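You operate a simulated robot arm through the tools that you are given. There is no shell and no other tool.

You are at the controls of a simulated robot arm. One attempt, no reset.

JOB
Lock the side fixture's board and tap both its high pegs level.
Fine: push in both holders before you tap; use the mallet on the glue bench and put it back; leave the other board.

Only the result counts: the job must be done as asked and must still hold three seconds after the hand-in. Knocking over, shifting, dropping, spilling or breaking anything else fails it.

ROBOT AND FRAMES
A 6-joint arm with a fingered hand, fixed in place. Base frame: the origin is at the foot of the arm, x ahead of it, y to its left, z up; the work surface is at about z = 0.892. Units: m, degrees, N and s.
With the tool pointing down near the work surface it reaches from about 0.38 to 0.94 m from the base axis. Its first joint turns from -166.0 to 166.0 degrees. Payload 5 kg.
Tool frame: the origin (TCP) lies between the finger pads and is the grasp point; the fingertips stand 0.037 m ahead of it; z points along the fingers, y is the line along which they close. Largest opening 0.124 m; the body of the gripper starts 0.043 m behind the TCP. The gripper is a hand of 3 fingers: y runs from the thumb to the fingers, the wrist lies at [-0.021, -0.125, -0.215] in the tool frame, and closing takes about 1.5 s.
Orientation is told as [roll, pitch, yaw] about the base's x, y, z axes, in that order, counted from this pose: with the fingers straight down and the wrist toward the robot, the tool's x, y and z point along [0, 1, 0], [1, 0, 0] and [0, 0, -1] of the base frame.

CONTROLS
- The arm moves only by the tool play_rows. Its argument "commands" is a list that holds one entry, the list of rows, each a list of 6 numbers: the turn, a rotation vector about the tool's x, y, z in units of 180 degrees (1.0 is 180 degrees), then the shift along the tool's x, y, z in units of 300 mm (1.0 is 300 mm). In form: [[[rx, ry, rz, dx, dy, dz], ...]]. A call has 1 to 20 rows; each row is the pose to reach, as a shift and turn from the pose commanded when the call began, along the tool's axes at that moment. "fingers" is the closure, from 0 (fully open) to 1 (shut), set as the call begins (left out, the last holds). A call with a number of a shift or a turn outside -1 to 1 is refused whole. Rows are played at 5 a second. More than 0.05 m and 8.6 degrees between two rows, or a gripper value outside its range, and nothing of the call is played. A pose out of reach is approached as far as the arm can. The call stops where the force on the tool passes 50 N (or 10 N more than at its start, if that is more) or the arm is blocked; 0.2 s more then pass. Each finger travels about 0.072 m/s and halts on what it meets, pressing with about 23 N; the grip force reading is that of the motor and also rises with nothing between the fingers. The clock runs only during rows and for 0.2 s after the last one: add rows that repeat a pose to give the fingers time. It gives the time, the measured TCP pose, the force on the tool (base axes), the opening and the grip force at its end, in the units of the frame above (readings bear some noise), with the torque about the TCP (base axes, N m) and any sound that the robot's microphone picked up.
- Cameras (640 x 400 px; columns grow to the right, rows downward): "scene" is fixed at [0.3962, -0.4965, 1.4598]; the picture's right is [0.79, -0.61, 0.00], its down [-0.28, -0.36, -0.89] and it looks along [0.54, 0.70, -0.46] (base axes); focal length 347 px, centre (320, 200). "wrist" rides on the gripper at [0.072, -0.104, -0.154] in the tool frame; the picture's right is [-0.83, 0.26, -0.49], its down [-0.51, -0.72, 0.47] and it looks along [-0.23, 0.64, 0.73] (tool axes); focal length 243 px, centre (320, 200). There is no depth. A picture from a camera that has moved, and an enlarged one, comes with that camera's place and axes in the base frame and with its lens.
- camera(camera): a new picture of that camera. No time passes.
- finger_targets(index, middle, thumb_bend, thumb_turn): sets how far each is bent, from 0 (flat) to 1 (curled in); at 0.3 the hand is open as for a grip, at 0.7 the pads meet at the TCP. One left out holds its place. A second passes; each finger stops where it meets its share of the squeeze, and holds until it gets a number again. A gripper value or a shape takes the hand back. It gives what a move gives, with no picture; readings hold the bend of each and the force on the fingers (four entries, about 0 where the hand has none), thumb and palm. thumb_turn goes from beside the hand (0) to across from the fingers (1), as for a grip.
- hand_shape(shape): the hand has 3 fingers and takes this shape, open, in about a second: jaw (thumb against the fingers, like two jaws); tri (thumb and two fingers); tip (a fingertip pinch); poke (one finger out to press); point (the index stretched); flat (the hand flat); cup (the hand cupped); fist (a fist). The gripper value then closes the fingers along that shape, each until it touches; the sizes above hold for jaw. It gives what a move gives, with no picture.
- close_up(camera, box): a new picture of the part [left, top, right, bottom] of that camera's present view, enlarged. No time passes.
- finish_job(): hands the job in; it is judged then, once.

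Nothing tells you positions but the pictures and the camera data. Unless the task says otherwise, let go and move clear before handing in.

The tools are called after "Request:" by a JSON object that holds its "api" and its "payload". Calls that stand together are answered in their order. play_rows: Moves the arm, as the interface text tells. Its arguments: {"type":"object","properties":{"commands":{"type":"array","items":{"type":"array","items":{"type":"array","items":{"type":"number"}}}},"fingers":{"type":"number"}},"required":["commands"]} The other tools are called the same way: hand_shape (shape) gives the hand a shape; finger_targets (index, middle, thumb_bend, thumb_turn) moves the fingers one by one; camera (camera) takes a picture; close_up (camera, box) takes an enlarged picture of a part of a camera's view; finish_job () hands the job in.

At the start:

```text
time_s: 0.0
eef_pos: [0.7345, 0.1215, 1.1939]
tcp_rot: [0.0, 0.0, 0.0]
ft_force: [-0.4, 0.1, 0.0]
moment: [-0.04, 0.01, -0.01]
opening: 0.1237
grasp_force: 0.0
shape: jaw
bend: [0.3, 0.3, 0.3, 0.98]
finger forces: [0.0, 0.2, 0.1, 0.1, 0.0, 0.0]
```

scene: 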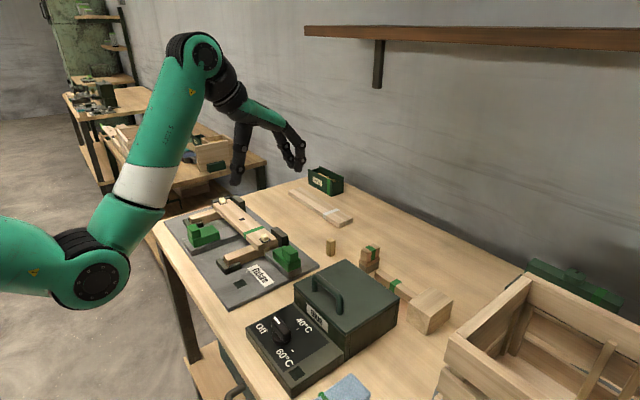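
wrist: 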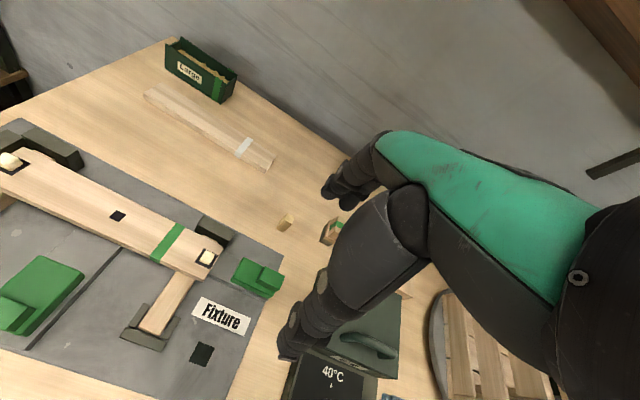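

I see a grey fixture plate with a board, green holders and two pegs, plus a heater box ("glue"), a mallet lying on the bench and a crate. I'll take enlarged pictures first to work out what is what.

Request:
{"api": "close_up", "payload": {"camera": "scene", "box": [150, 170, 330, 310]}}

Request:
{"api": "close_up", "payload": {"camera": "scene", "box": [240, 220, 470, 400]}}

Request:
{"api": "close_up", "payload": {"camera": "scene", "box": [30, 60, 280, 200]}}

Request:
{"api": "close_up", "payload": {"camera": "wrist", "box": [0, 100, 320, 400]}}

```text
2.86 times, centred on (240, 240) of scene
camera zoom: at [0.3962, -0.4965, 1.4598], right [0.79, -0.61, 0.0], down [-0.28, -0.36, -0.89], along [0.54, 0.7, -0.46], focal length 992 px, centre (549, 86)
```

zoom: 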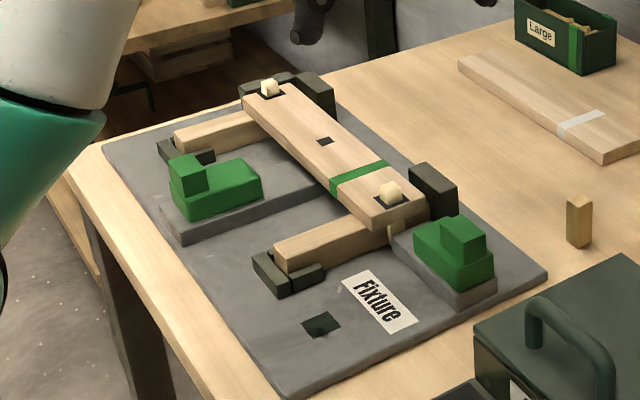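

```text
2.22 times, centred on (355, 310) of scene
camera zoom: at [0.3962, -0.4965, 1.4598], right [0.79, -0.61, 0.0], down [-0.28, -0.36, -0.89], along [0.54, 0.7, -0.46], focal length 772 px, centre (242, -44)
```

zoom: 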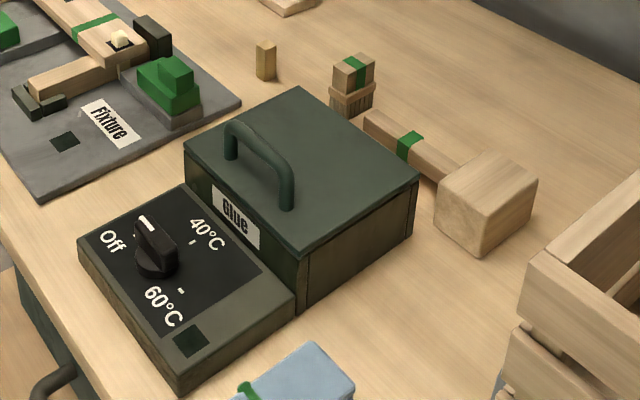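

```text
2.56 times, centred on (155, 130) of scene
camera zoom: at [0.3962, -0.4965, 1.4598], right [0.79, -0.61, 0.0], down [-0.28, -0.36, -0.89], along [0.54, 0.7, -0.46], focal length 889 px, centre (742, 379)
```

zoom: 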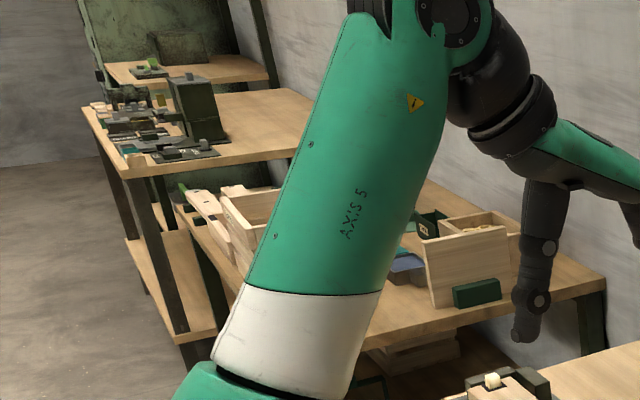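

```text
1.33 times, centred on (160, 250) of wrist
camera zoom: at [0.6298, 0.1937, 1.3474], right [0.26, -0.83, 0.49], down [-0.72, -0.51, -0.47], along [0.64, -0.23, -0.73], focal length 324 px, centre (533, 133)
```

zoom: 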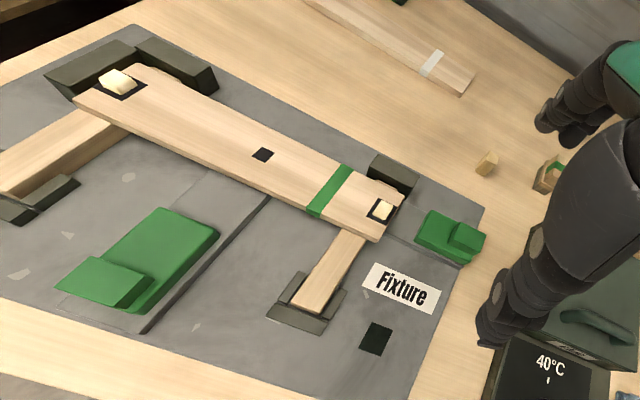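

The bench holds the fixture (board along y at about x=0.76, pegs near y=0.49 and y=0.21). The mallet is right of the glue heater at about (0.9, -0.15). Next I'll look closer at the mallet, the holders and the other bits before moving.

Request:
{"api": "close_up", "payload": {"camera": "scene", "box": [340, 230, 480, 350]}}

Request:
{"api": "close_up", "payload": {"camera": "scene", "box": [150, 190, 250, 270]}}

Request:
{"api": "close_up", "payload": {"camera": "scene", "box": [210, 210, 320, 300]}}

Request:
{"api": "close_up", "payload": {"camera": "scene", "box": [400, 240, 640, 400]}}

Request:
{"api": "close_up", "payload": {"camera": "wrist", "box": [130, 200, 330, 360]}}

Request:
{"api": "close_up", "payload": {"camera": "wrist", "box": [400, 240, 640, 400]}}

```text
3.33 times, centred on (410, 290) of scene
camera zoom: at [0.3962, -0.4965, 1.4598], right [0.79, -0.61, 0.0], down [-0.28, -0.36, -0.89], along [0.54, 0.7, -0.46], focal length 1157 px, centre (20, -100)
```

zoom: 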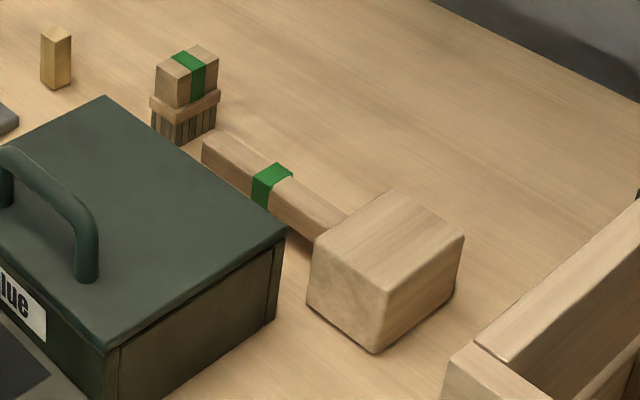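

```text
5.00 times, centred on (200, 230) of scene
camera zoom: at [0.3962, -0.4965, 1.4598], right [0.79, -0.61, 0.0], down [-0.28, -0.36, -0.89], along [0.54, 0.7, -0.46], focal length 1736 px, centre (920, 50)
```

zoom: 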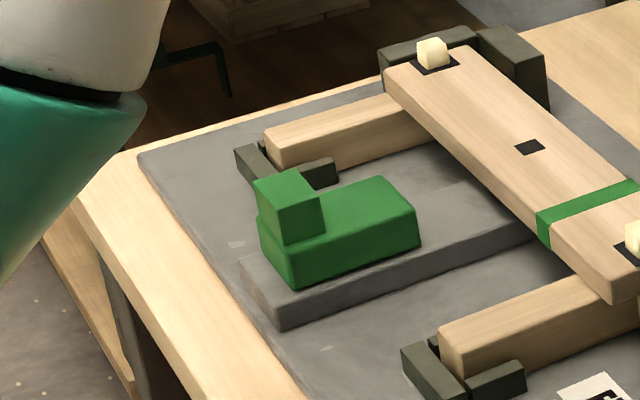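

```text
4.44 times, centred on (265, 255) of scene
camera zoom: at [0.3962, -0.4965, 1.4598], right [0.79, -0.61, 0.0], down [-0.28, -0.36, -0.89], along [0.54, 0.7, -0.46], focal length 1543 px, centre (564, -44)
```

zoom: 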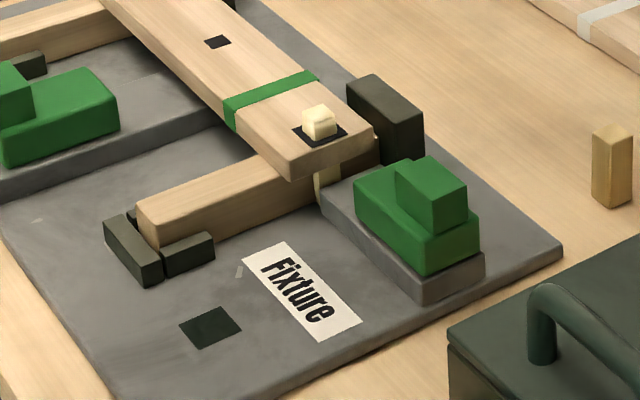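

```text
2.50 times, centred on (520, 320) of scene
camera zoom: at [0.3962, -0.4965, 1.4598], right [0.79, -0.61, 0.0], down [-0.28, -0.36, -0.89], along [0.54, 0.7, -0.46], focal length 868 px, centre (-180, -100)
```

zoom: 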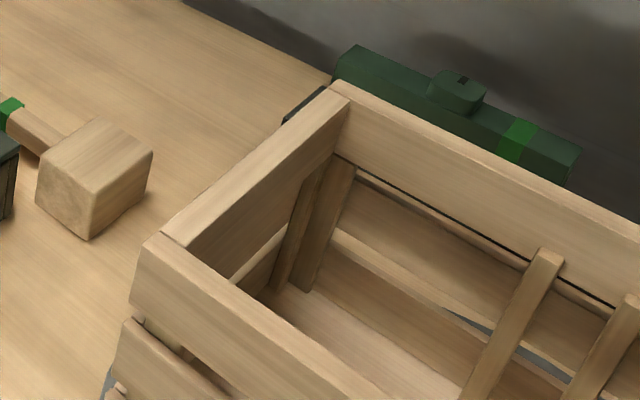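

```text
2.50 times, centred on (230, 280) of wrist
camera zoom: at [0.6298, 0.1937, 1.3474], right [0.26, -0.83, 0.49], down [-0.72, -0.51, -0.47], along [0.64, -0.23, -0.73], focal length 606 px, centre (545, 0)
```

zoom: 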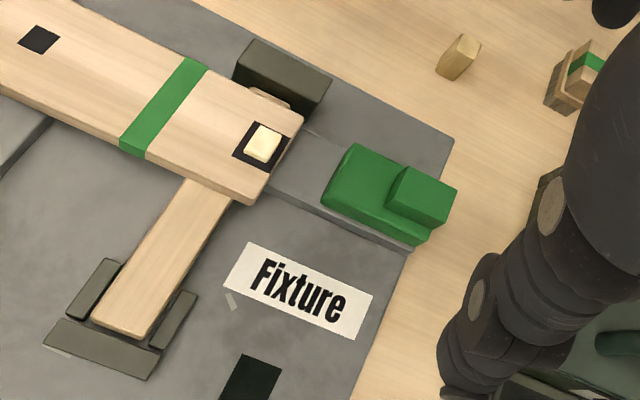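

```text
2.50 times, centred on (520, 320) of wrist
camera zoom: at [0.6298, 0.1937, 1.3474], right [0.26, -0.83, 0.49], down [-0.72, -0.51, -0.47], along [0.64, -0.23, -0.73], focal length 606 px, centre (-180, -100)
```

zoom: 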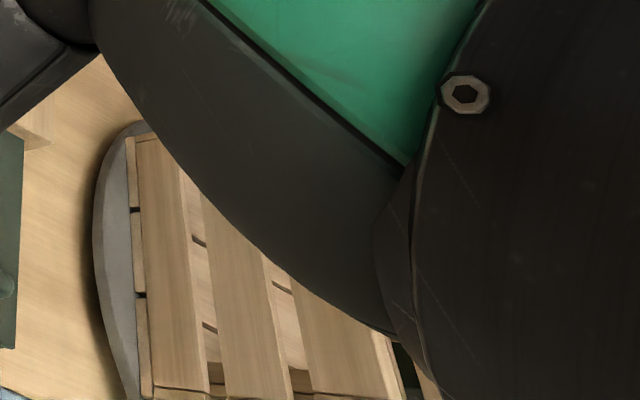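

The mallet head is about 76×54×52 mm, lying at about (0.906, -0.209) with its handle running +y. The holders sit at about (0.61, 0.34) and (0.765, 0.10). I'll shift the hand high and to the right so the wrist camera sees the mallet area.

Request:
{"api": "play_rows", "payload": {"commands": [[[0, 0, 0, -0.138, -0.062, 0], [0, 0, 0, -0.276, -0.124, 0], [0, 0, 0, -0.414, -0.186, 0], [0, 0, 0, -0.552, -0.248, 0], [0, 0, 0, -0.69, -0.31, 0], [0, 0, 0, -0.828, -0.372, 0], [0, 0, 0, -0.966, -0.433, 0]]]}}

Request:
{"api": "camera", "payload": {"camera": "wrist"}}

Request:
{"api": "camera", "payload": {"camera": "scene"}}

```text
time_s: 1.6
eef_pos: [0.6278, -0.1726, 1.1665]
tcp_rot: [0.1, -0.3, 0.0]
ft_force: [0.0, -0.5, 0.4]
moment: [-0.04, 0.03, -0.04]
opening: 0.1235
grasp_force: 0.0
shape: jaw
bend: [0.3, 0.3, 0.3, 0.98]
finger forces: [0.0, 0.0, 0.0, 0.1, 0.0, 0.0]
out of reach, approached as far as the arm can: row 3, 4, 5, 6, 7
```

```text
taken
camera wrist: at [0.5216, -0.0996, 1.3193], right [0.26, -0.83, 0.49], down [-0.72, -0.51, -0.48], along [0.65, -0.23, -0.73], focal length 243 px, centre (320, 200)
```

wrist: 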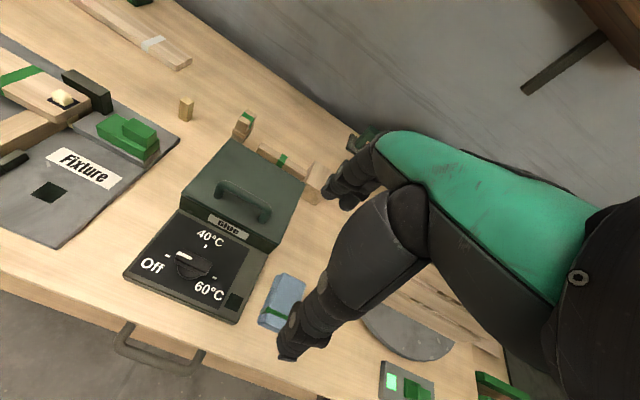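

```text
taken
```

scene: 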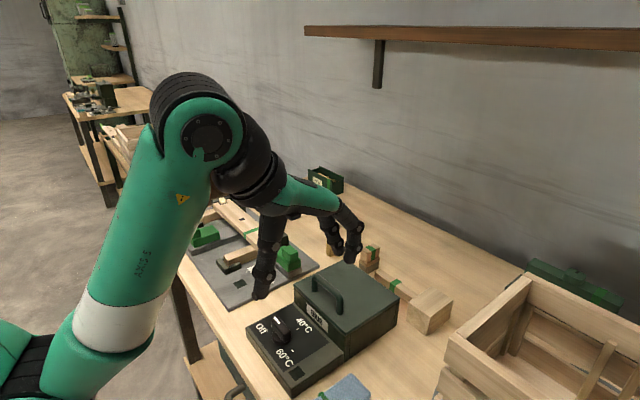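

The arm can't hold z=1.19 this close in, so I'll work slightly lower. The layout is confirmed. Next I go towards holder A (the one on the robot's side) while closing the fingers to make a pusher.

Request:
{"api": "play_rows", "payload": {"commands": [[[0, 0, 0, 0.0, 0.0, 0.1], [0, 0, 0, 0.12, 0, 0.2], [0, 0, 0, 0.26, 0, 0.2], [0, 0, 0, 0.4, 0, 0.2], [0, 0, 0, 0.54, 0, 0.2], [0, 0, 0, 0.68, 0, 0.2], [0, 0, 0, 0.82, 0, 0.2], [0, 0, 0, 0.96, 0, 0.2]]], "fingers": 1}}

Request:
{"api": "camera", "payload": {"camera": "wrist"}}

Request:
{"api": "camera", "payload": {"camera": "scene"}}

```text
time_s: 3.4
eef_pos: [0.625, 0.114, 1.1058]
tcp_rot: [0.0, -0.1, 0.0]
ft_force: [0.2, -0.7, -0.4]
moment: [0.03, 0.02, 0.03]
opening: 0.0
grasp_force: 23.4
shape: jaw
bend: [0.7, 0.7, 0.57, 1.0]
finger forces: [0.0, 0.0, 0.1, 0.0, 0.1, 0.1]
```

```text
taken
camera wrist: at [0.52, 0.1861, 1.2591], right [0.26, -0.83, 0.49], down [-0.72, -0.51, -0.47], along [0.64, -0.23, -0.73], focal length 243 px, centre (320, 200)
```

wrist: 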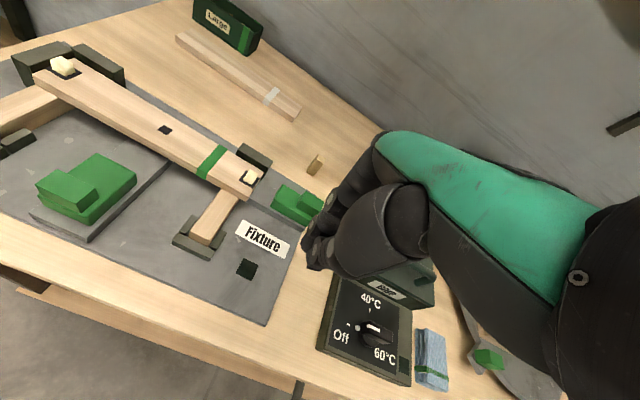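

```text
taken
```

scene: 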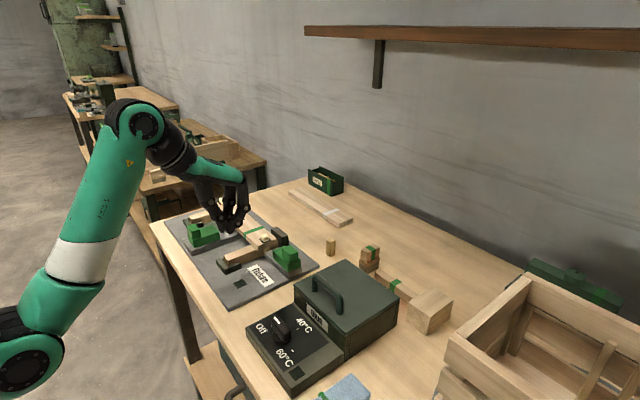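

The fingers are closed and the fixture is well in view. I'll enlarge the view of the fixture to refine the holder, board and peg positions.

Request:
{"api": "close_up", "payload": {"camera": "wrist", "box": [0, 120, 160, 260]}}

Request:
{"api": "close_up", "payload": {"camera": "wrist", "box": [160, 120, 340, 280]}}

Request:
{"api": "close_up", "payload": {"camera": "wrist", "box": [0, 30, 200, 160]}}

Request:
{"api": "close_up", "payload": {"camera": "scene", "box": [150, 150, 270, 260]}}

```text
2.86 times, centred on (80, 190) of wrist
camera zoom: at [0.52, 0.1861, 1.2591], right [0.26, -0.83, 0.49], down [-0.72, -0.51, -0.47], along [0.64, -0.23, -0.73], focal length 693 px, centre (1006, 229)
```

zoom: 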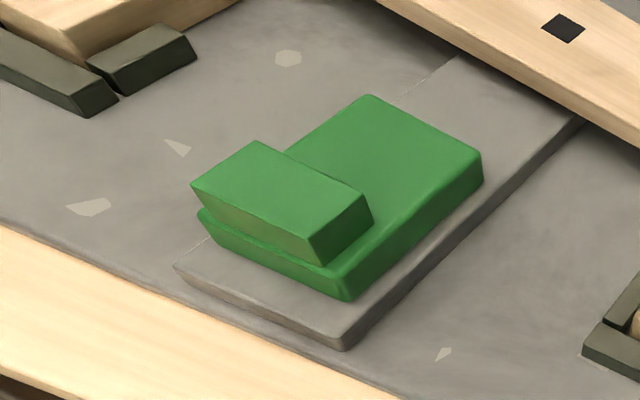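

```text
2.50 times, centred on (250, 200) of wrist
camera zoom: at [0.52, 0.1861, 1.2591], right [0.26, -0.83, 0.49], down [-0.72, -0.51, -0.47], along [0.64, -0.23, -0.73], focal length 606 px, centre (495, 200)
```

zoom: 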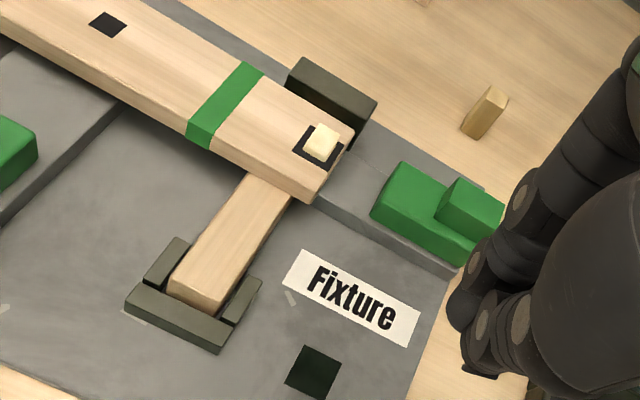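

```text
3.08 times, centred on (100, 95) of wrist
camera zoom: at [0.52, 0.1861, 1.2591], right [0.26, -0.83, 0.49], down [-0.72, -0.51, -0.47], along [0.64, -0.23, -0.73], focal length 746 px, centre (997, 523)
```

zoom: 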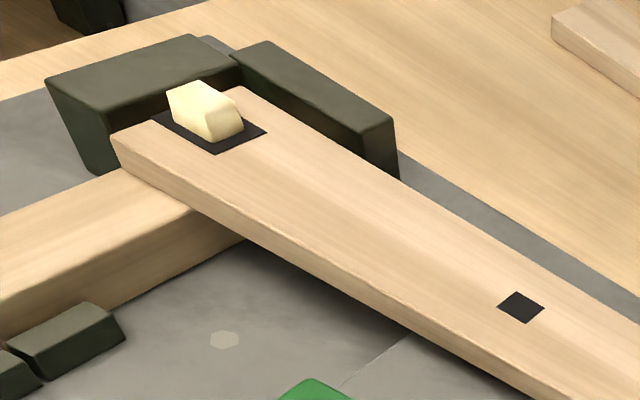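

```text
3.64 times, centred on (210, 205) of scene
camera zoom: at [0.3962, -0.4965, 1.4598], right [0.79, -0.61, 0.0], down [-0.28, -0.36, -0.89], along [0.54, 0.7, -0.46], focal length 1262 px, centre (720, 182)
```

zoom: 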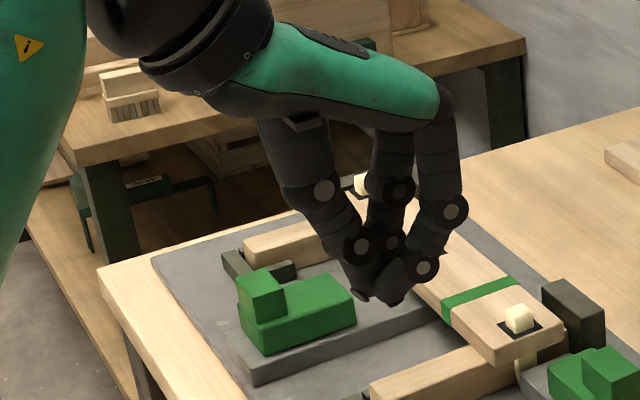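

Holder A's rear face is at about x=0.607, y=0.351, with its top at about z=0.952. The board's near edge is about 5 cm ahead of its front. I'll move behind it at a safe height.

Request:
{"api": "play_rows", "payload": {"commands": [[[0, 0, 0, 0.13, -0.033, 0], [0, 0, 0, 0.26, -0.067, 0], [0, 0, 0, 0.39, -0.1, 0], [0, 0, 0, 0.52, -0.133, 0], [0, 0, 0, 0.65, -0.167, 0], [0, 0, 0, 0.79, -0.2, 0], [0, 0, 0, 0.79, -0.2, 0.13]]]}}

Request:
{"api": "camera", "payload": {"camera": "scene"}}

Request:
{"api": "close_up", "payload": {"camera": "scene", "box": [130, 120, 270, 270]}}

Request:
{"api": "camera", "payload": {"camera": "wrist"}}

```text
time_s: 5.0
eef_pos: [0.5667, 0.3507, 1.0668]
tcp_rot: [-0.1, 0.1, 0.0]
ft_force: [-0.5, 0.7, 0.0]
moment: [0.0, 0.04, 0.02]
opening: 0.0
grasp_force: 23.0
shape: jaw
bend: [0.7, 0.7, 0.57, 1.0]
finger forces: [0.1, 0.0, 0.0, 0.0, 0.1, 0.0]
```

```text
taken
```

scene: 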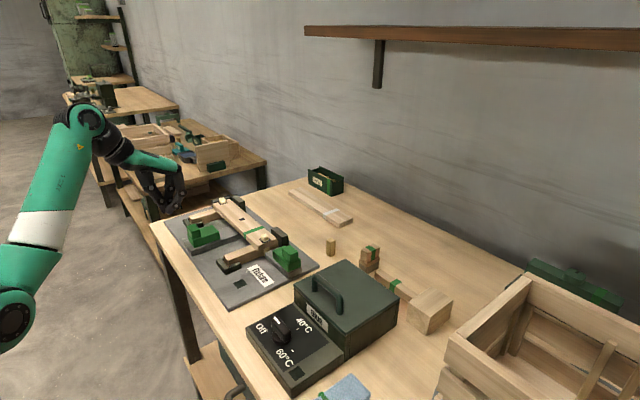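

```text
2.67 times, centred on (200, 195) of scene
camera zoom: at [0.3962, -0.4965, 1.4598], right [0.79, -0.61, 0.0], down [-0.28, -0.36, -0.89], along [0.54, 0.7, -0.46], focal length 926 px, centre (640, 213)
```

zoom: 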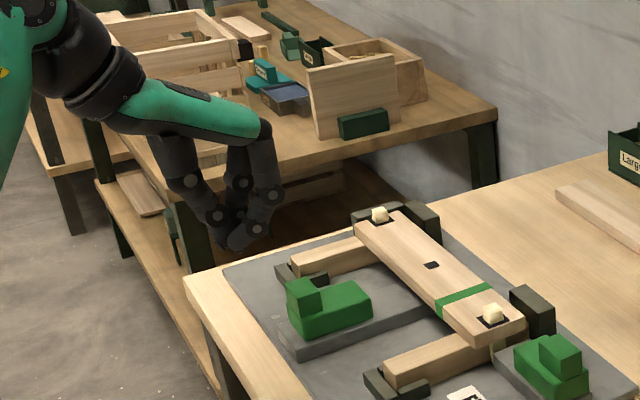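

```text
taken
camera wrist: at [0.4621, 0.4235, 1.219], right [0.26, -0.83, 0.49], down [-0.72, -0.51, -0.47], along [0.64, -0.23, -0.73], focal length 243 px, centre (320, 200)
```

wrist: 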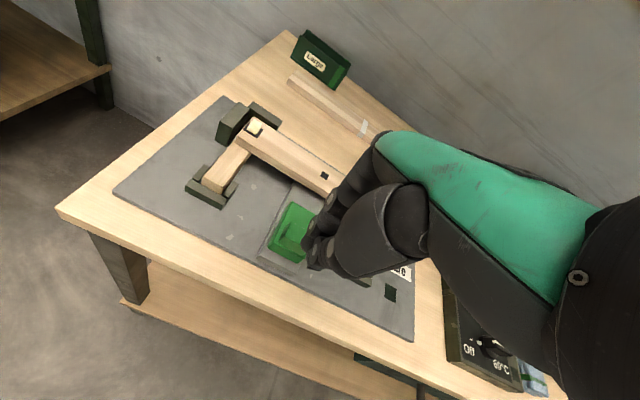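

The fingertips line up with prediction, about 45 mm below the TCP when closed. Now I'll lower them behind holder A and creep forward into contact.

Request:
{"api": "play_rows", "payload": {"commands": [[[0, 0, 0, 0, 0, 0.1], [0, 0, 0, 0, 0, 0.2], [0, 0, 0, 0, 0, 0.31], [0, 0, 0, 0, 0.03, 0.31], [0, 0, 0, 0, 0.06, 0.31], [0, 0, 0, 0, 0.09, 0.31]]]}}

Request:
{"api": "close_up", "payload": {"camera": "scene", "box": [130, 150, 270, 270]}}

Request:
{"api": "camera", "payload": {"camera": "wrist"}}

```text
time_s: 6.4
eef_pos: [0.5912, 0.3505, 0.974]
tcp_rot: [0.0, 0.1, 0.0]
ft_force: [-7.5, -0.5, 1.5]
moment: [-0.02, 0.01, -0.16]
opening: 0.0
grasp_force: 23.1
shape: jaw
bend: [0.7, 0.7, 0.57, 1.0]
finger forces: [0.1, 7.6, 0.1, 0.0, 0.0, 0.1]
```

```text
3.33 times, centred on (200, 210) of scene
camera zoom: at [0.3962, -0.4965, 1.4598], right [0.79, -0.61, 0.0], down [-0.28, -0.36, -0.89], along [0.54, 0.7, -0.46], focal length 1157 px, centre (720, 167)
```

zoom: 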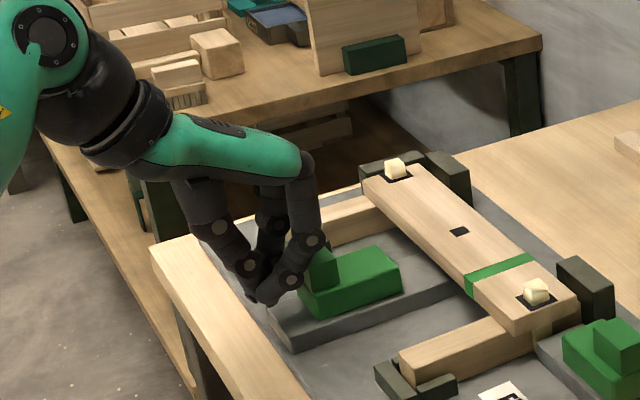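

```text
taken
camera wrist: at [0.4872, 0.4228, 1.1267], right [0.26, -0.83, 0.49], down [-0.72, -0.51, -0.47], along [0.64, -0.23, -0.73], focal length 243 px, centre (320, 200)
```

wrist: 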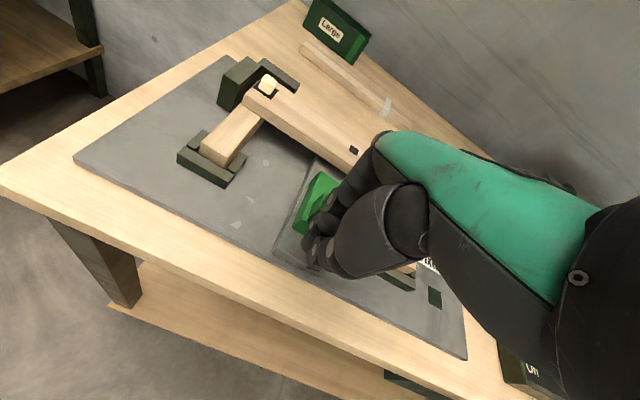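

The fingers touch holder A with 7.5 N at x≈0.591. I'll push it further toward the board in small steps.

Request:
{"api": "play_rows", "payload": {"commands": [[[0, 0, 0, 0, 0.03, 0], [0, 0, 0, 0, 0.06, 0], [0, 0, 0, 0, 0.09, 0], [0, 0, 0, 0, 0.12, 0]]]}}

Request:
{"api": "close_up", "payload": {"camera": "scene", "box": [130, 150, 270, 270]}}

```text
time_s: 7.4
eef_pos: [0.6284, 0.351, 0.9744]
tcp_rot: [0.0, 0.0, 0.1]
ft_force: [-7.3, -0.1, 3.1]
moment: [-0.08, -0.03, -0.13]
opening: 0.0002
grasp_force: 23.1
shape: jaw
bend: [0.7, 0.7, 0.57, 1.0]
finger forces: [0.0, 7.3, 0.0, 0.1, 0.0, 0.0]
```

```text
3.33 times, centred on (200, 210) of scene
camera zoom: at [0.3962, -0.4965, 1.4598], right [0.79, -0.61, 0.0], down [-0.28, -0.36, -0.89], along [0.54, 0.7, -0.46], focal length 1157 px, centre (720, 167)
```

zoom: 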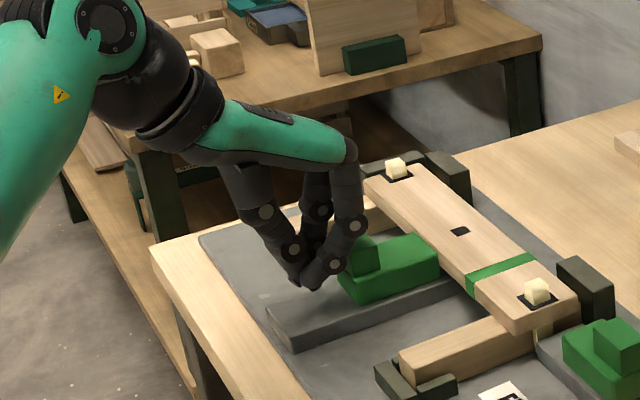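

The holder slides smoothly and is now close to the board. I'll go on gently until it seats.

Request:
{"api": "play_rows", "payload": {"commands": [[[0, 0, 0, 0, 0.015, 0], [0, 0, 0, 0, 0.03, 0], [0, 0, 0, 0, 0.045, 0], [0, 0, 0, 0, 0.06, 0], [0, 0, 0, 0, 0.075, 0]]]}}

Request:
{"api": "close_up", "payload": {"camera": "scene", "box": [130, 150, 270, 270]}}

```text
time_s: 8.6
eef_pos: [0.649, 0.3526, 0.9746]
tcp_rot: [0.0, 0.1, 0.1]
ft_force: [-25.6, -3.5, 10.5]
moment: [-0.21, 0.19, -0.38]
opening: 0.0
grasp_force: 22.7
shape: jaw
bend: [0.7, 0.7, 0.57, 1.0]
finger forces: [4.7, 22.2, 0.0, 0.0, 0.0, 0.0]
```

```text
3.33 times, centred on (200, 210) of scene
camera zoom: at [0.3962, -0.4965, 1.4598], right [0.79, -0.61, 0.0], down [-0.28, -0.36, -0.89], along [0.54, 0.7, -0.46], focal length 1157 px, centre (720, 167)
```

zoom: 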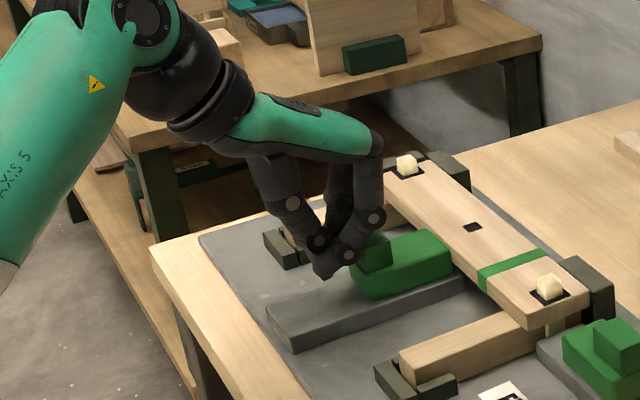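

Holder A has carried the board up to the far stops (25 N now). I'll check the gap at the stops.

Request:
{"api": "close_up", "payload": {"camera": "scene", "box": [200, 180, 300, 270]}}

Request:
{"api": "close_up", "payload": {"camera": "wrist", "box": [200, 40, 380, 180]}}

```text
4.44 times, centred on (250, 225) of scene
camera zoom: at [0.3962, -0.4965, 1.4598], right [0.79, -0.61, 0.0], down [-0.28, -0.36, -0.89], along [0.54, 0.7, -0.46], focal length 1543 px, centre (631, 89)
```

zoom: 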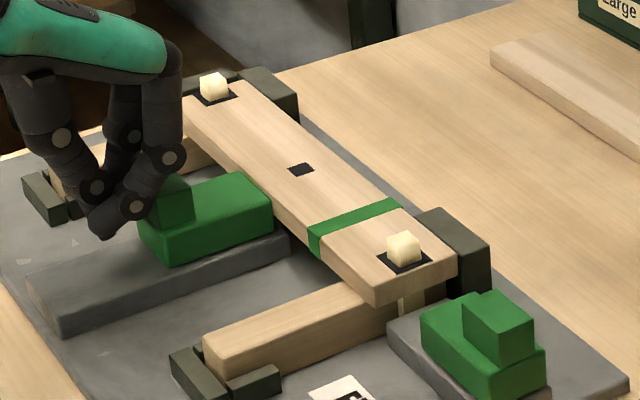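

```text
2.86 times, centred on (290, 110) of wrist
camera zoom: at [0.5446, 0.4239, 1.1276], right [0.26, -0.83, 0.49], down [-0.72, -0.51, -0.47], along [0.64, -0.23, -0.73], focal length 693 px, centre (406, 457)
```

zoom: 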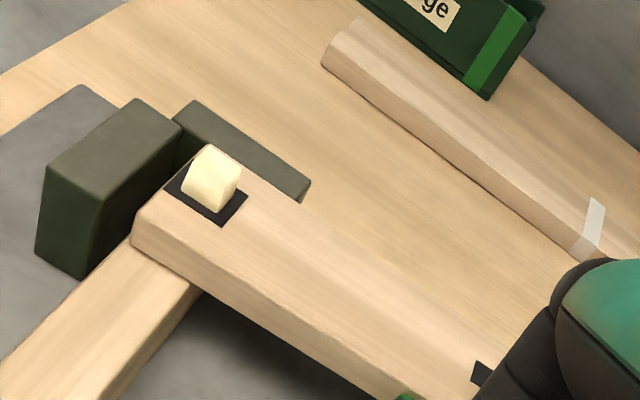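

The board now looks flush with the far stops. I'll give one small extra nudge to seat it, then back off.

Request:
{"api": "play_rows", "payload": {"commands": [[[0, 0, 0, 0, 0.003, 0], [0, 0, 0, 0, 0.005, 0], [0, 0, 0, 0, 0.005, 0]]]}}

Request:
{"api": "close_up", "payload": {"camera": "scene", "box": [200, 180, 300, 270]}}

```text
time_s: 9.4
eef_pos: [0.6489, 0.3527, 0.9751]
tcp_rot: [0.0, 0.0, 0.0]
ft_force: [-33.5, -4.4, 10.9]
moment: [-0.2, 0.25, -0.34]
opening: 0.0003
grasp_force: 23.3
shape: jaw
bend: [0.7, 0.7, 0.57, 1.0]
finger forces: [8.7, 23.8, 0.0, 0.1, 0.1, 0.1]
```

```text
4.44 times, centred on (250, 225) of scene
camera zoom: at [0.3962, -0.4965, 1.4598], right [0.79, -0.61, 0.0], down [-0.28, -0.36, -0.89], along [0.54, 0.7, -0.46], focal length 1543 px, centre (631, 89)
```

zoom: 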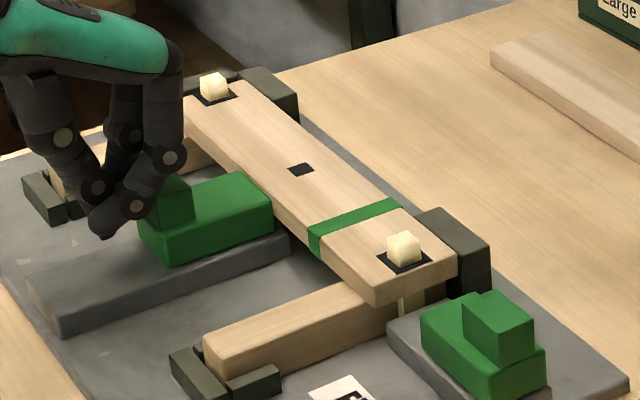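

Holder A is firmly seated and the board is against the stops. I'll back off, rise, and travel over to behind holder B (rear at about y=0.08, x≈0.77).

Request:
{"api": "play_rows", "payload": {"commands": [[[0, 0, 0, 0, -0.08, 0], [0, 0, 0, 0, -0.16, 0], [0, 0, 0, 0, -0.16, -0.13], [0, 0, 0, 0, -0.16, -0.27], [0, 0, 0, 0, -0.16, -0.37], [0, 0, 0, -0.13, -0.1, -0.37], [0, 0, 0, -0.26, -0.04, -0.37], [0, 0, 0, -0.39, 0.02, -0.37], [0, 0, 0, -0.52, 0.08, -0.37], [0, 0, 0, -0.65, 0.14, -0.37], [0, 0, 0, -0.78, 0.2, -0.37], [0, 0, 0, -0.9, 0.27, -0.37], [0, 0, 0, -0.98, 0.34, -0.37]]]}}

Request:
{"api": "camera", "payload": {"camera": "scene"}}

Request:
{"api": "camera", "payload": {"camera": "wrist"}}

Request:
{"api": "close_up", "payload": {"camera": "scene", "box": [200, 170, 340, 290]}}

```text
time_s: 12.2
eef_pos: [0.7521, 0.0561, 1.0854]
tcp_rot: [0.0, 0.0, -0.1]
ft_force: [0.5, 0.3, 0.7]
moment: [0.01, 0.01, 0.0]
opening: 0.0
grasp_force: 23.2
shape: jaw
bend: [0.7, 0.7, 0.57, 1.0]
finger forces: [0.1, 0.0, 0.0, 0.0, 0.0, 0.1]
```

```text
taken
```

scene: 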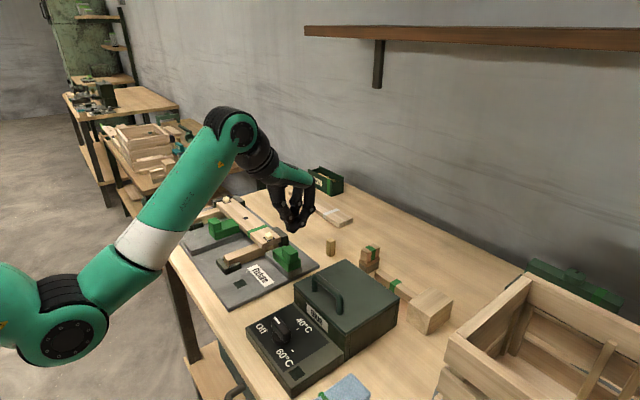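

```text
taken
camera wrist: at [0.6487, 0.1287, 1.2385], right [0.26, -0.83, 0.49], down [-0.72, -0.51, -0.47], along [0.64, -0.23, -0.73], focal length 243 px, centre (320, 200)
```

wrist: 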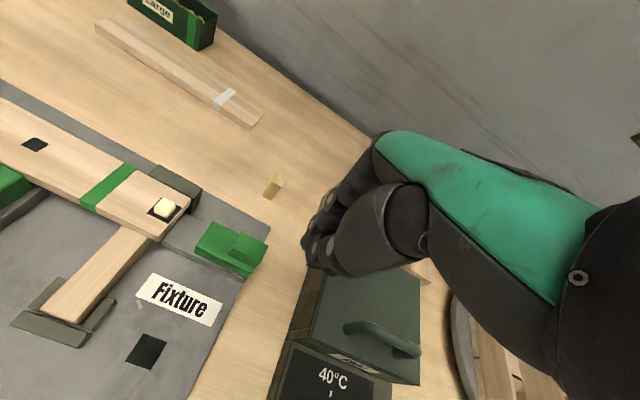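

```text
3.33 times, centred on (270, 230) of scene
camera zoom: at [0.3962, -0.4965, 1.4598], right [0.79, -0.61, 0.0], down [-0.28, -0.36, -0.89], along [0.54, 0.7, -0.46], focal length 1157 px, centre (487, 100)
```

zoom: 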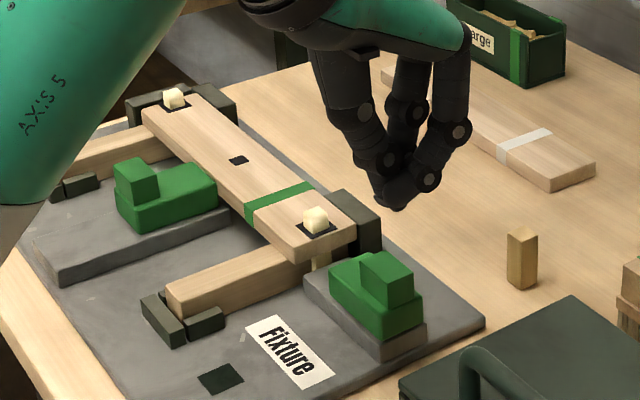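

Now over near holder B. I'll take an enlarged wrist view to fix its exact place and the room behind it.

Request:
{"api": "close_up", "payload": {"camera": "wrist", "box": [130, 150, 350, 300]}}

```text
2.67 times, centred on (240, 225) of wrist
camera zoom: at [0.6487, 0.1287, 1.2385], right [0.26, -0.83, 0.49], down [-0.72, -0.51, -0.47], along [0.64, -0.23, -0.73], focal length 647 px, centre (533, 133)
```

zoom: 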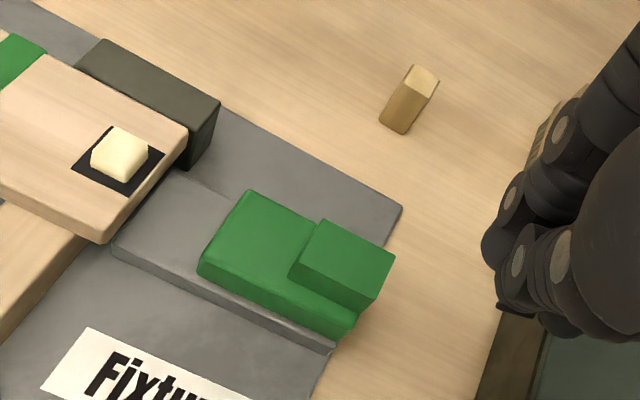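

Holder B spans about y 0.083–0.155 at x≈0.769, with the board end at about y=0.193. I'll come down behind it at y≈0.03 and creep toward +y.

Request:
{"api": "play_rows", "payload": {"commands": [[[0, 0, 0, -0.087, 0.057, 0], [0, 0, 0, -0.087, 0.057, 0.12], [0, 0, 0, -0.087, 0.057, 0.24], [0, 0, 0, -0.087, 0.057, 0.367], [0, 0, 0, -0.06, 0.057, 0.367], [0, 0, 0, -0.03, 0.057, 0.367]]]}}

Request:
{"api": "close_up", "payload": {"camera": "scene", "box": [200, 170, 340, 290]}}

Request:
{"api": "camera", "payload": {"camera": "wrist"}}

```text
time_s: 13.6
eef_pos: [0.771, 0.0484, 0.9754]
tcp_rot: [-0.1, 0.0, 0.0]
ft_force: [-0.4, -0.5, 0.6]
moment: [0.0, 0.01, 0.0]
opening: 0.0001
grasp_force: 23.1
shape: jaw
bend: [0.7, 0.7, 0.57, 1.0]
finger forces: [0.1, 0.0, 0.0, 0.1, 0.0, 0.1]
```

```text
3.33 times, centred on (270, 230) of scene
camera zoom: at [0.3962, -0.4965, 1.4598], right [0.79, -0.61, 0.0], down [-0.28, -0.36, -0.89], along [0.54, 0.7, -0.46], focal length 1157 px, centre (487, 100)
```

zoom: 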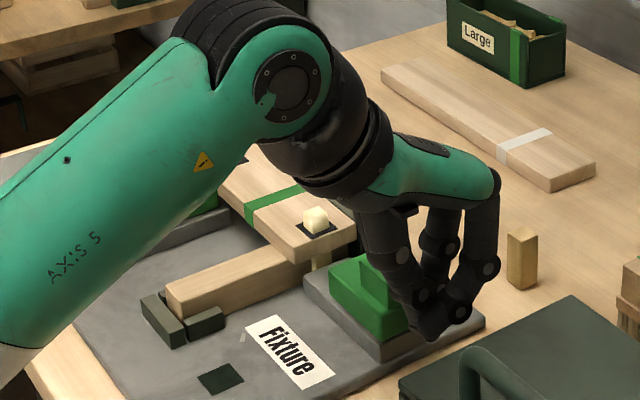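

```text
taken
camera wrist: at [0.6664, 0.1202, 1.1285], right [0.26, -0.83, 0.49], down [-0.72, -0.51, -0.47], along [0.64, -0.23, -0.73], focal length 243 px, centre (320, 200)
```

wrist: 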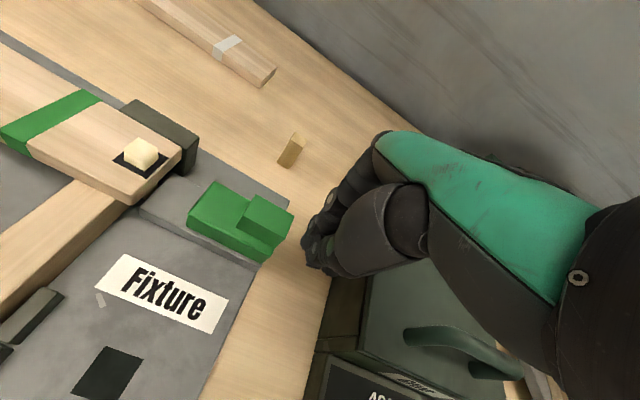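

No contact yet. I'll push on toward +y in 1 cm steps.

Request:
{"api": "play_rows", "payload": {"commands": [[[0, 0, 0, 0.033, 0, 0], [0, 0, 0, 0.066, 0, 0], [0, 0, 0, 0.1, 0, 0], [0, 0, 0, 0.13, 0, 0]]]}}

Request:
{"api": "camera", "payload": {"camera": "wrist"}}

Request:
{"api": "close_up", "payload": {"camera": "scene", "box": [200, 170, 340, 290]}}

```text
time_s: 14.6
eef_pos: [0.7708, 0.0875, 0.9754]
tcp_rot: [0.0, -0.1, 0.0]
ft_force: [-0.1, -7.1, 4.0]
moment: [-0.02, -0.08, -0.1]
opening: 0.0
grasp_force: 23.0
shape: jaw
bend: [0.7, 0.7, 0.57, 1.0]
finger forces: [7.8, 0.0, 0.0, 0.1, 0.0, 0.1]
```

```text
taken
camera wrist: at [0.6665, 0.1596, 1.1278], right [0.26, -0.83, 0.49], down [-0.72, -0.51, -0.47], along [0.64, -0.23, -0.73], focal length 243 px, centre (320, 200)
```

wrist: 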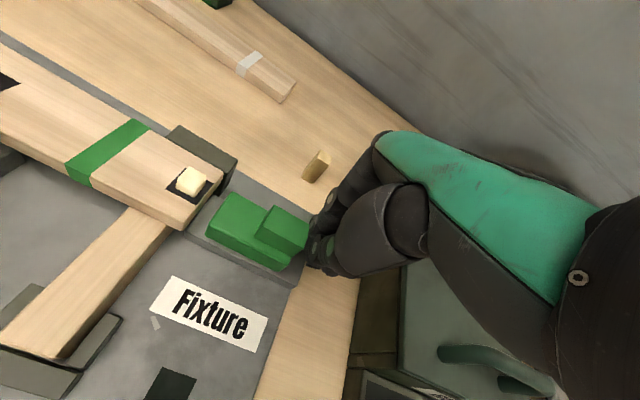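

```text
3.33 times, centred on (270, 230) of scene
camera zoom: at [0.3962, -0.4965, 1.4598], right [0.79, -0.61, 0.0], down [-0.28, -0.36, -0.89], along [0.54, 0.7, -0.46], focal length 1157 px, centre (487, 100)
```

zoom: 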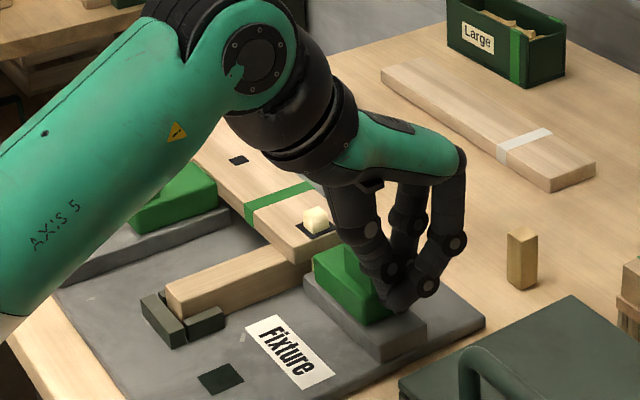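

Holder B slides with 7 N. I'll continue in finer steps until the board end seats against the left stop.

Request:
{"api": "play_rows", "payload": {"commands": [[[0, 0, 0, 0.02, 0, 0], [0, 0, 0, 0.04, 0, 0], [0, 0, 0, 0.055, 0, 0], [0, 0, 0, 0.07, 0, 0]]]}}

Request:
{"api": "camera", "payload": {"camera": "wrist"}}

Request:
{"api": "close_up", "payload": {"camera": "scene", "box": [200, 170, 340, 290]}}

```text
time_s: 15.6
eef_pos: [0.7707, 0.1091, 0.9748]
tcp_rot: [0.0, 0.1, 0.0]
ft_force: [1.3, -8.4, 3.9]
moment: [-0.02, -0.02, -0.1]
opening: 0.0
grasp_force: 22.9
shape: jaw
bend: [0.7, 0.7, 0.57, 1.0]
finger forces: [8.9, 0.1, 0.0, 0.0, 0.0, 0.1]
```

```text
taken
camera wrist: at [0.6665, 0.1808, 1.1281], right [0.26, -0.83, 0.49], down [-0.72, -0.51, -0.47], along [0.64, -0.23, -0.73], focal length 243 px, centre (320, 200)
```

wrist: 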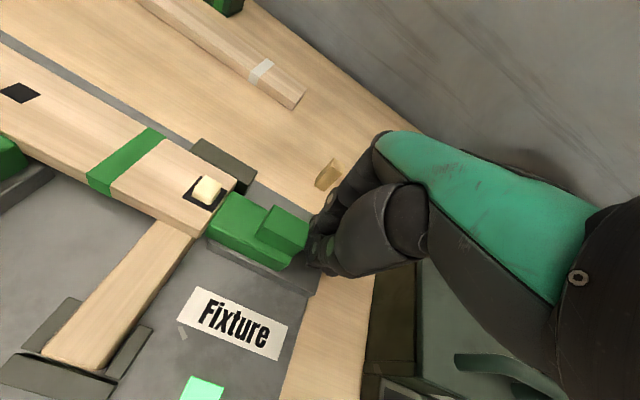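

```text
3.33 times, centred on (270, 230) of scene
camera zoom: at [0.3962, -0.4965, 1.4598], right [0.79, -0.61, 0.0], down [-0.28, -0.36, -0.89], along [0.54, 0.7, -0.46], focal length 1157 px, centre (487, 100)
```

zoom: 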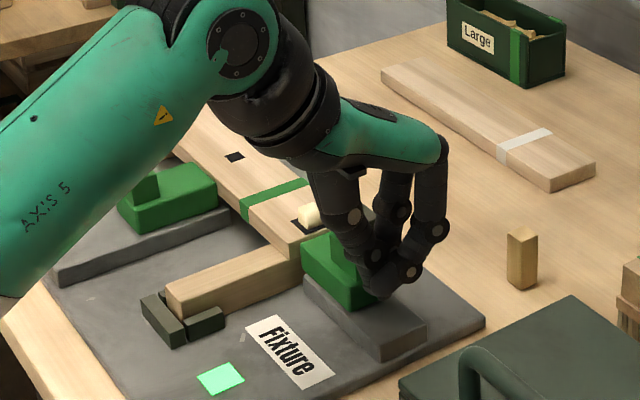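

The indicator square on the fixture has lit up green, so the lock is registered. I'll push a couple of millimetres more so it seats with margin.

Request:
{"api": "play_rows", "payload": {"commands": [[[0, 0, 0, 0.007, 0, 0], [0, 0, 0, 0.014, 0, 0], [0, 0, 0, 0.014, 0, 0]]]}}

Request:
{"api": "close_up", "payload": {"camera": "scene", "box": [200, 170, 340, 290]}}

```text
time_s: 16.4
eef_pos: [0.7722, 0.1102, 0.9753]
tcp_rot: [0.0, 0.0, -0.2]
ft_force: [-2.5, -18.2, 9.6]
moment: [-0.14, -0.07, -0.2]
opening: 0.0
grasp_force: 22.8
shape: jaw
bend: [0.7, 0.7, 0.57, 1.0]
finger forces: [20.1, 0.1, 0.1, 0.0, 0.1, 0.1]
```

```text
3.33 times, centred on (270, 230) of scene
camera zoom: at [0.3962, -0.4965, 1.4598], right [0.79, -0.61, 0.0], down [-0.28, -0.36, -0.89], along [0.54, 0.7, -0.46], focal length 1157 px, centre (487, 100)
```

zoom: 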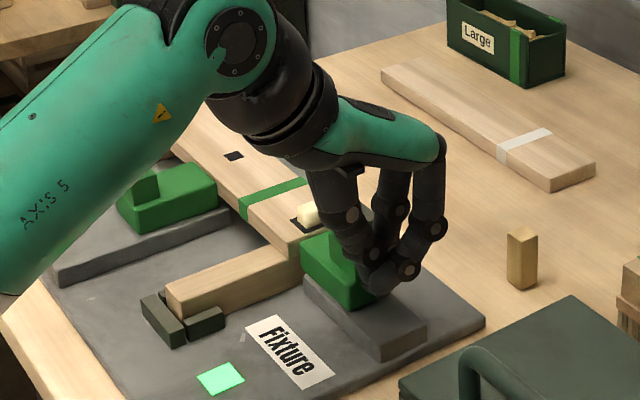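

Holder B is firmly seated (18 N) and the lamp stays lit. I'll back away, rise, and check the fixture and pegs.

Request:
{"api": "play_rows", "payload": {"commands": [[[0, 0, 0, -0.07, 0, 0], [0, 0, 0, -0.14, 0, 0], [0, 0, 0, -0.14, 0, -0.13], [0, 0, 0, -0.14, 0, -0.26], [0, 0, 0, -0.14, 0, -0.4], [0, 0, 0, -0.28, -0.05, -0.45], [0, 0, 0, -0.42, -0.15, -0.45], [0, 0, 0, -0.56, -0.2, -0.45]]]}}

Request:
{"api": "camera", "payload": {"camera": "scene"}}

Request:
{"api": "close_up", "payload": {"camera": "scene", "box": [160, 170, 320, 310]}}

Request:
{"api": "camera", "payload": {"camera": "wrist"}}

```text
refused: row 7 steps farther than a row can; nothing moved
```

```text
taken
```

scene: 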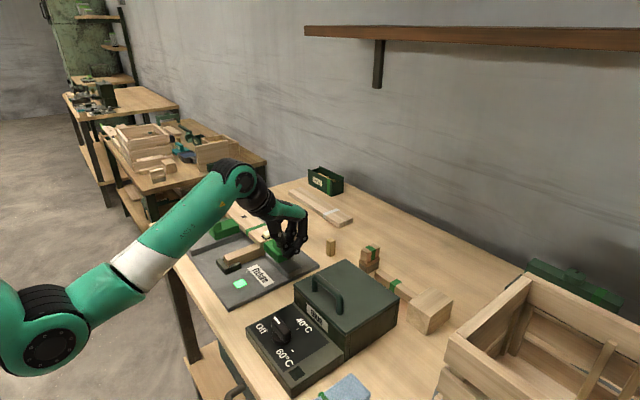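

```text
2.86 times, centred on (240, 240) of scene
camera zoom: at [0.3962, -0.4965, 1.4598], right [0.79, -0.61, 0.0], down [-0.28, -0.36, -0.89], along [0.54, 0.7, -0.46], focal length 992 px, centre (549, 86)
```

zoom: 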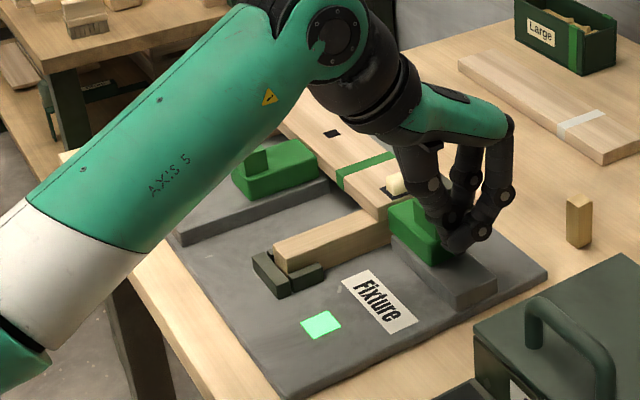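

```text
taken
camera wrist: at [0.6667, 0.1836, 1.1279], right [0.26, -0.83, 0.49], down [-0.72, -0.51, -0.47], along [0.64, -0.23, -0.73], focal length 243 px, centre (320, 200)
```

wrist: 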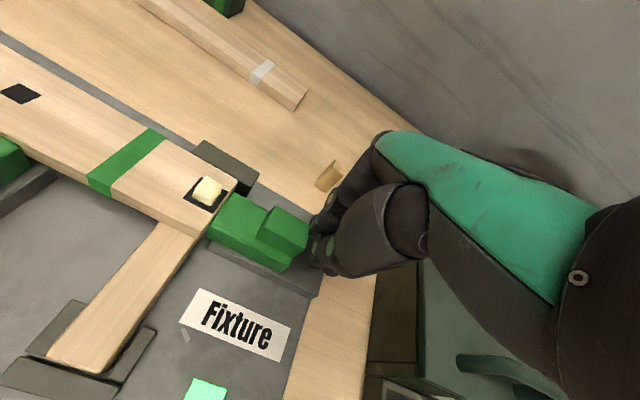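

That retreat was refused because one step was too long, so nothing moved. I'll resend it with shorter steps.

Request:
{"api": "play_rows", "payload": {"commands": [[[0, 0, 0, -0.07, 0, 0], [0, 0, 0, -0.14, 0, 0], [0, 0, 0, -0.14, 0, -0.13], [0, 0, 0, -0.14, 0, -0.26], [0, 0, 0, -0.14, 0, -0.4], [0, 0, 0, -0.27, -0.04, -0.42], [0, 0, 0, -0.4, -0.09, -0.44], [0, 0, 0, -0.53, -0.14, -0.44]]]}}

Request:
{"api": "camera", "payload": {"camera": "scene"}}

Request:
{"api": "close_up", "payload": {"camera": "scene", "box": [160, 170, 320, 310]}}

Request:
{"api": "camera", "payload": {"camera": "wrist"}}

```text
time_s: 18.2
eef_pos: [0.7286, -0.0478, 1.1058]
tcp_rot: [0.0, 0.0, 0.1]
ft_force: [1.0, 0.8, 0.4]
moment: [-0.06, 0.02, -0.02]
opening: 0.0
grasp_force: 22.6
shape: jaw
bend: [0.7, 0.7, 0.57, 1.0]
finger forces: [0.0, 0.1, 0.0, 0.0, 0.1, 0.1]
```

```text
taken
```

scene: 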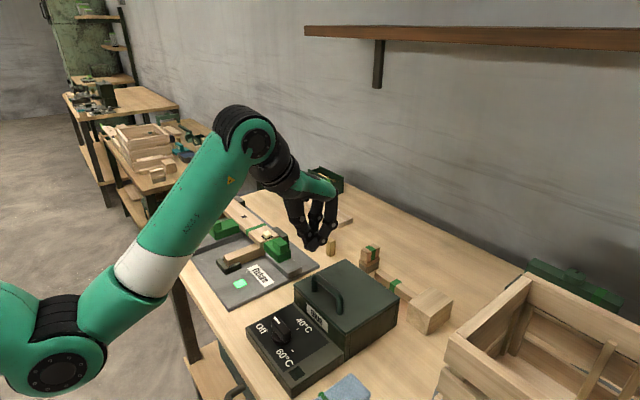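

```text
2.86 times, centred on (240, 240) of scene
camera zoom: at [0.3962, -0.4965, 1.4598], right [0.79, -0.61, 0.0], down [-0.28, -0.36, -0.89], along [0.54, 0.7, -0.46], focal length 992 px, centre (549, 86)
```

zoom: 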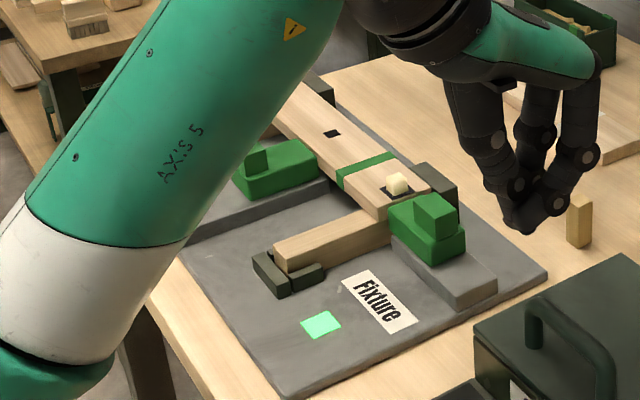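

```text
taken
camera wrist: at [0.6232, 0.0249, 1.2591], right [0.26, -0.83, 0.49], down [-0.72, -0.51, -0.47], along [0.64, -0.23, -0.73], focal length 243 px, centre (320, 200)
```

wrist: 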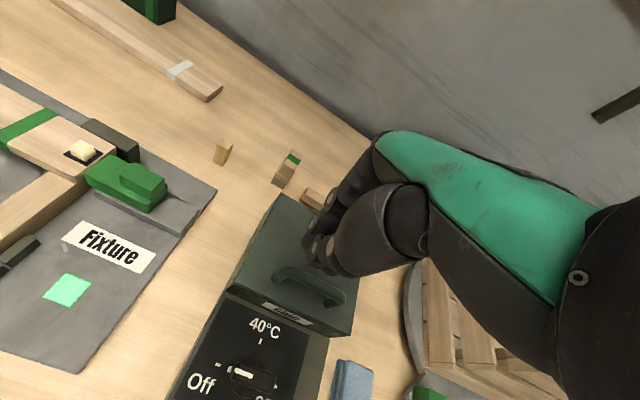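

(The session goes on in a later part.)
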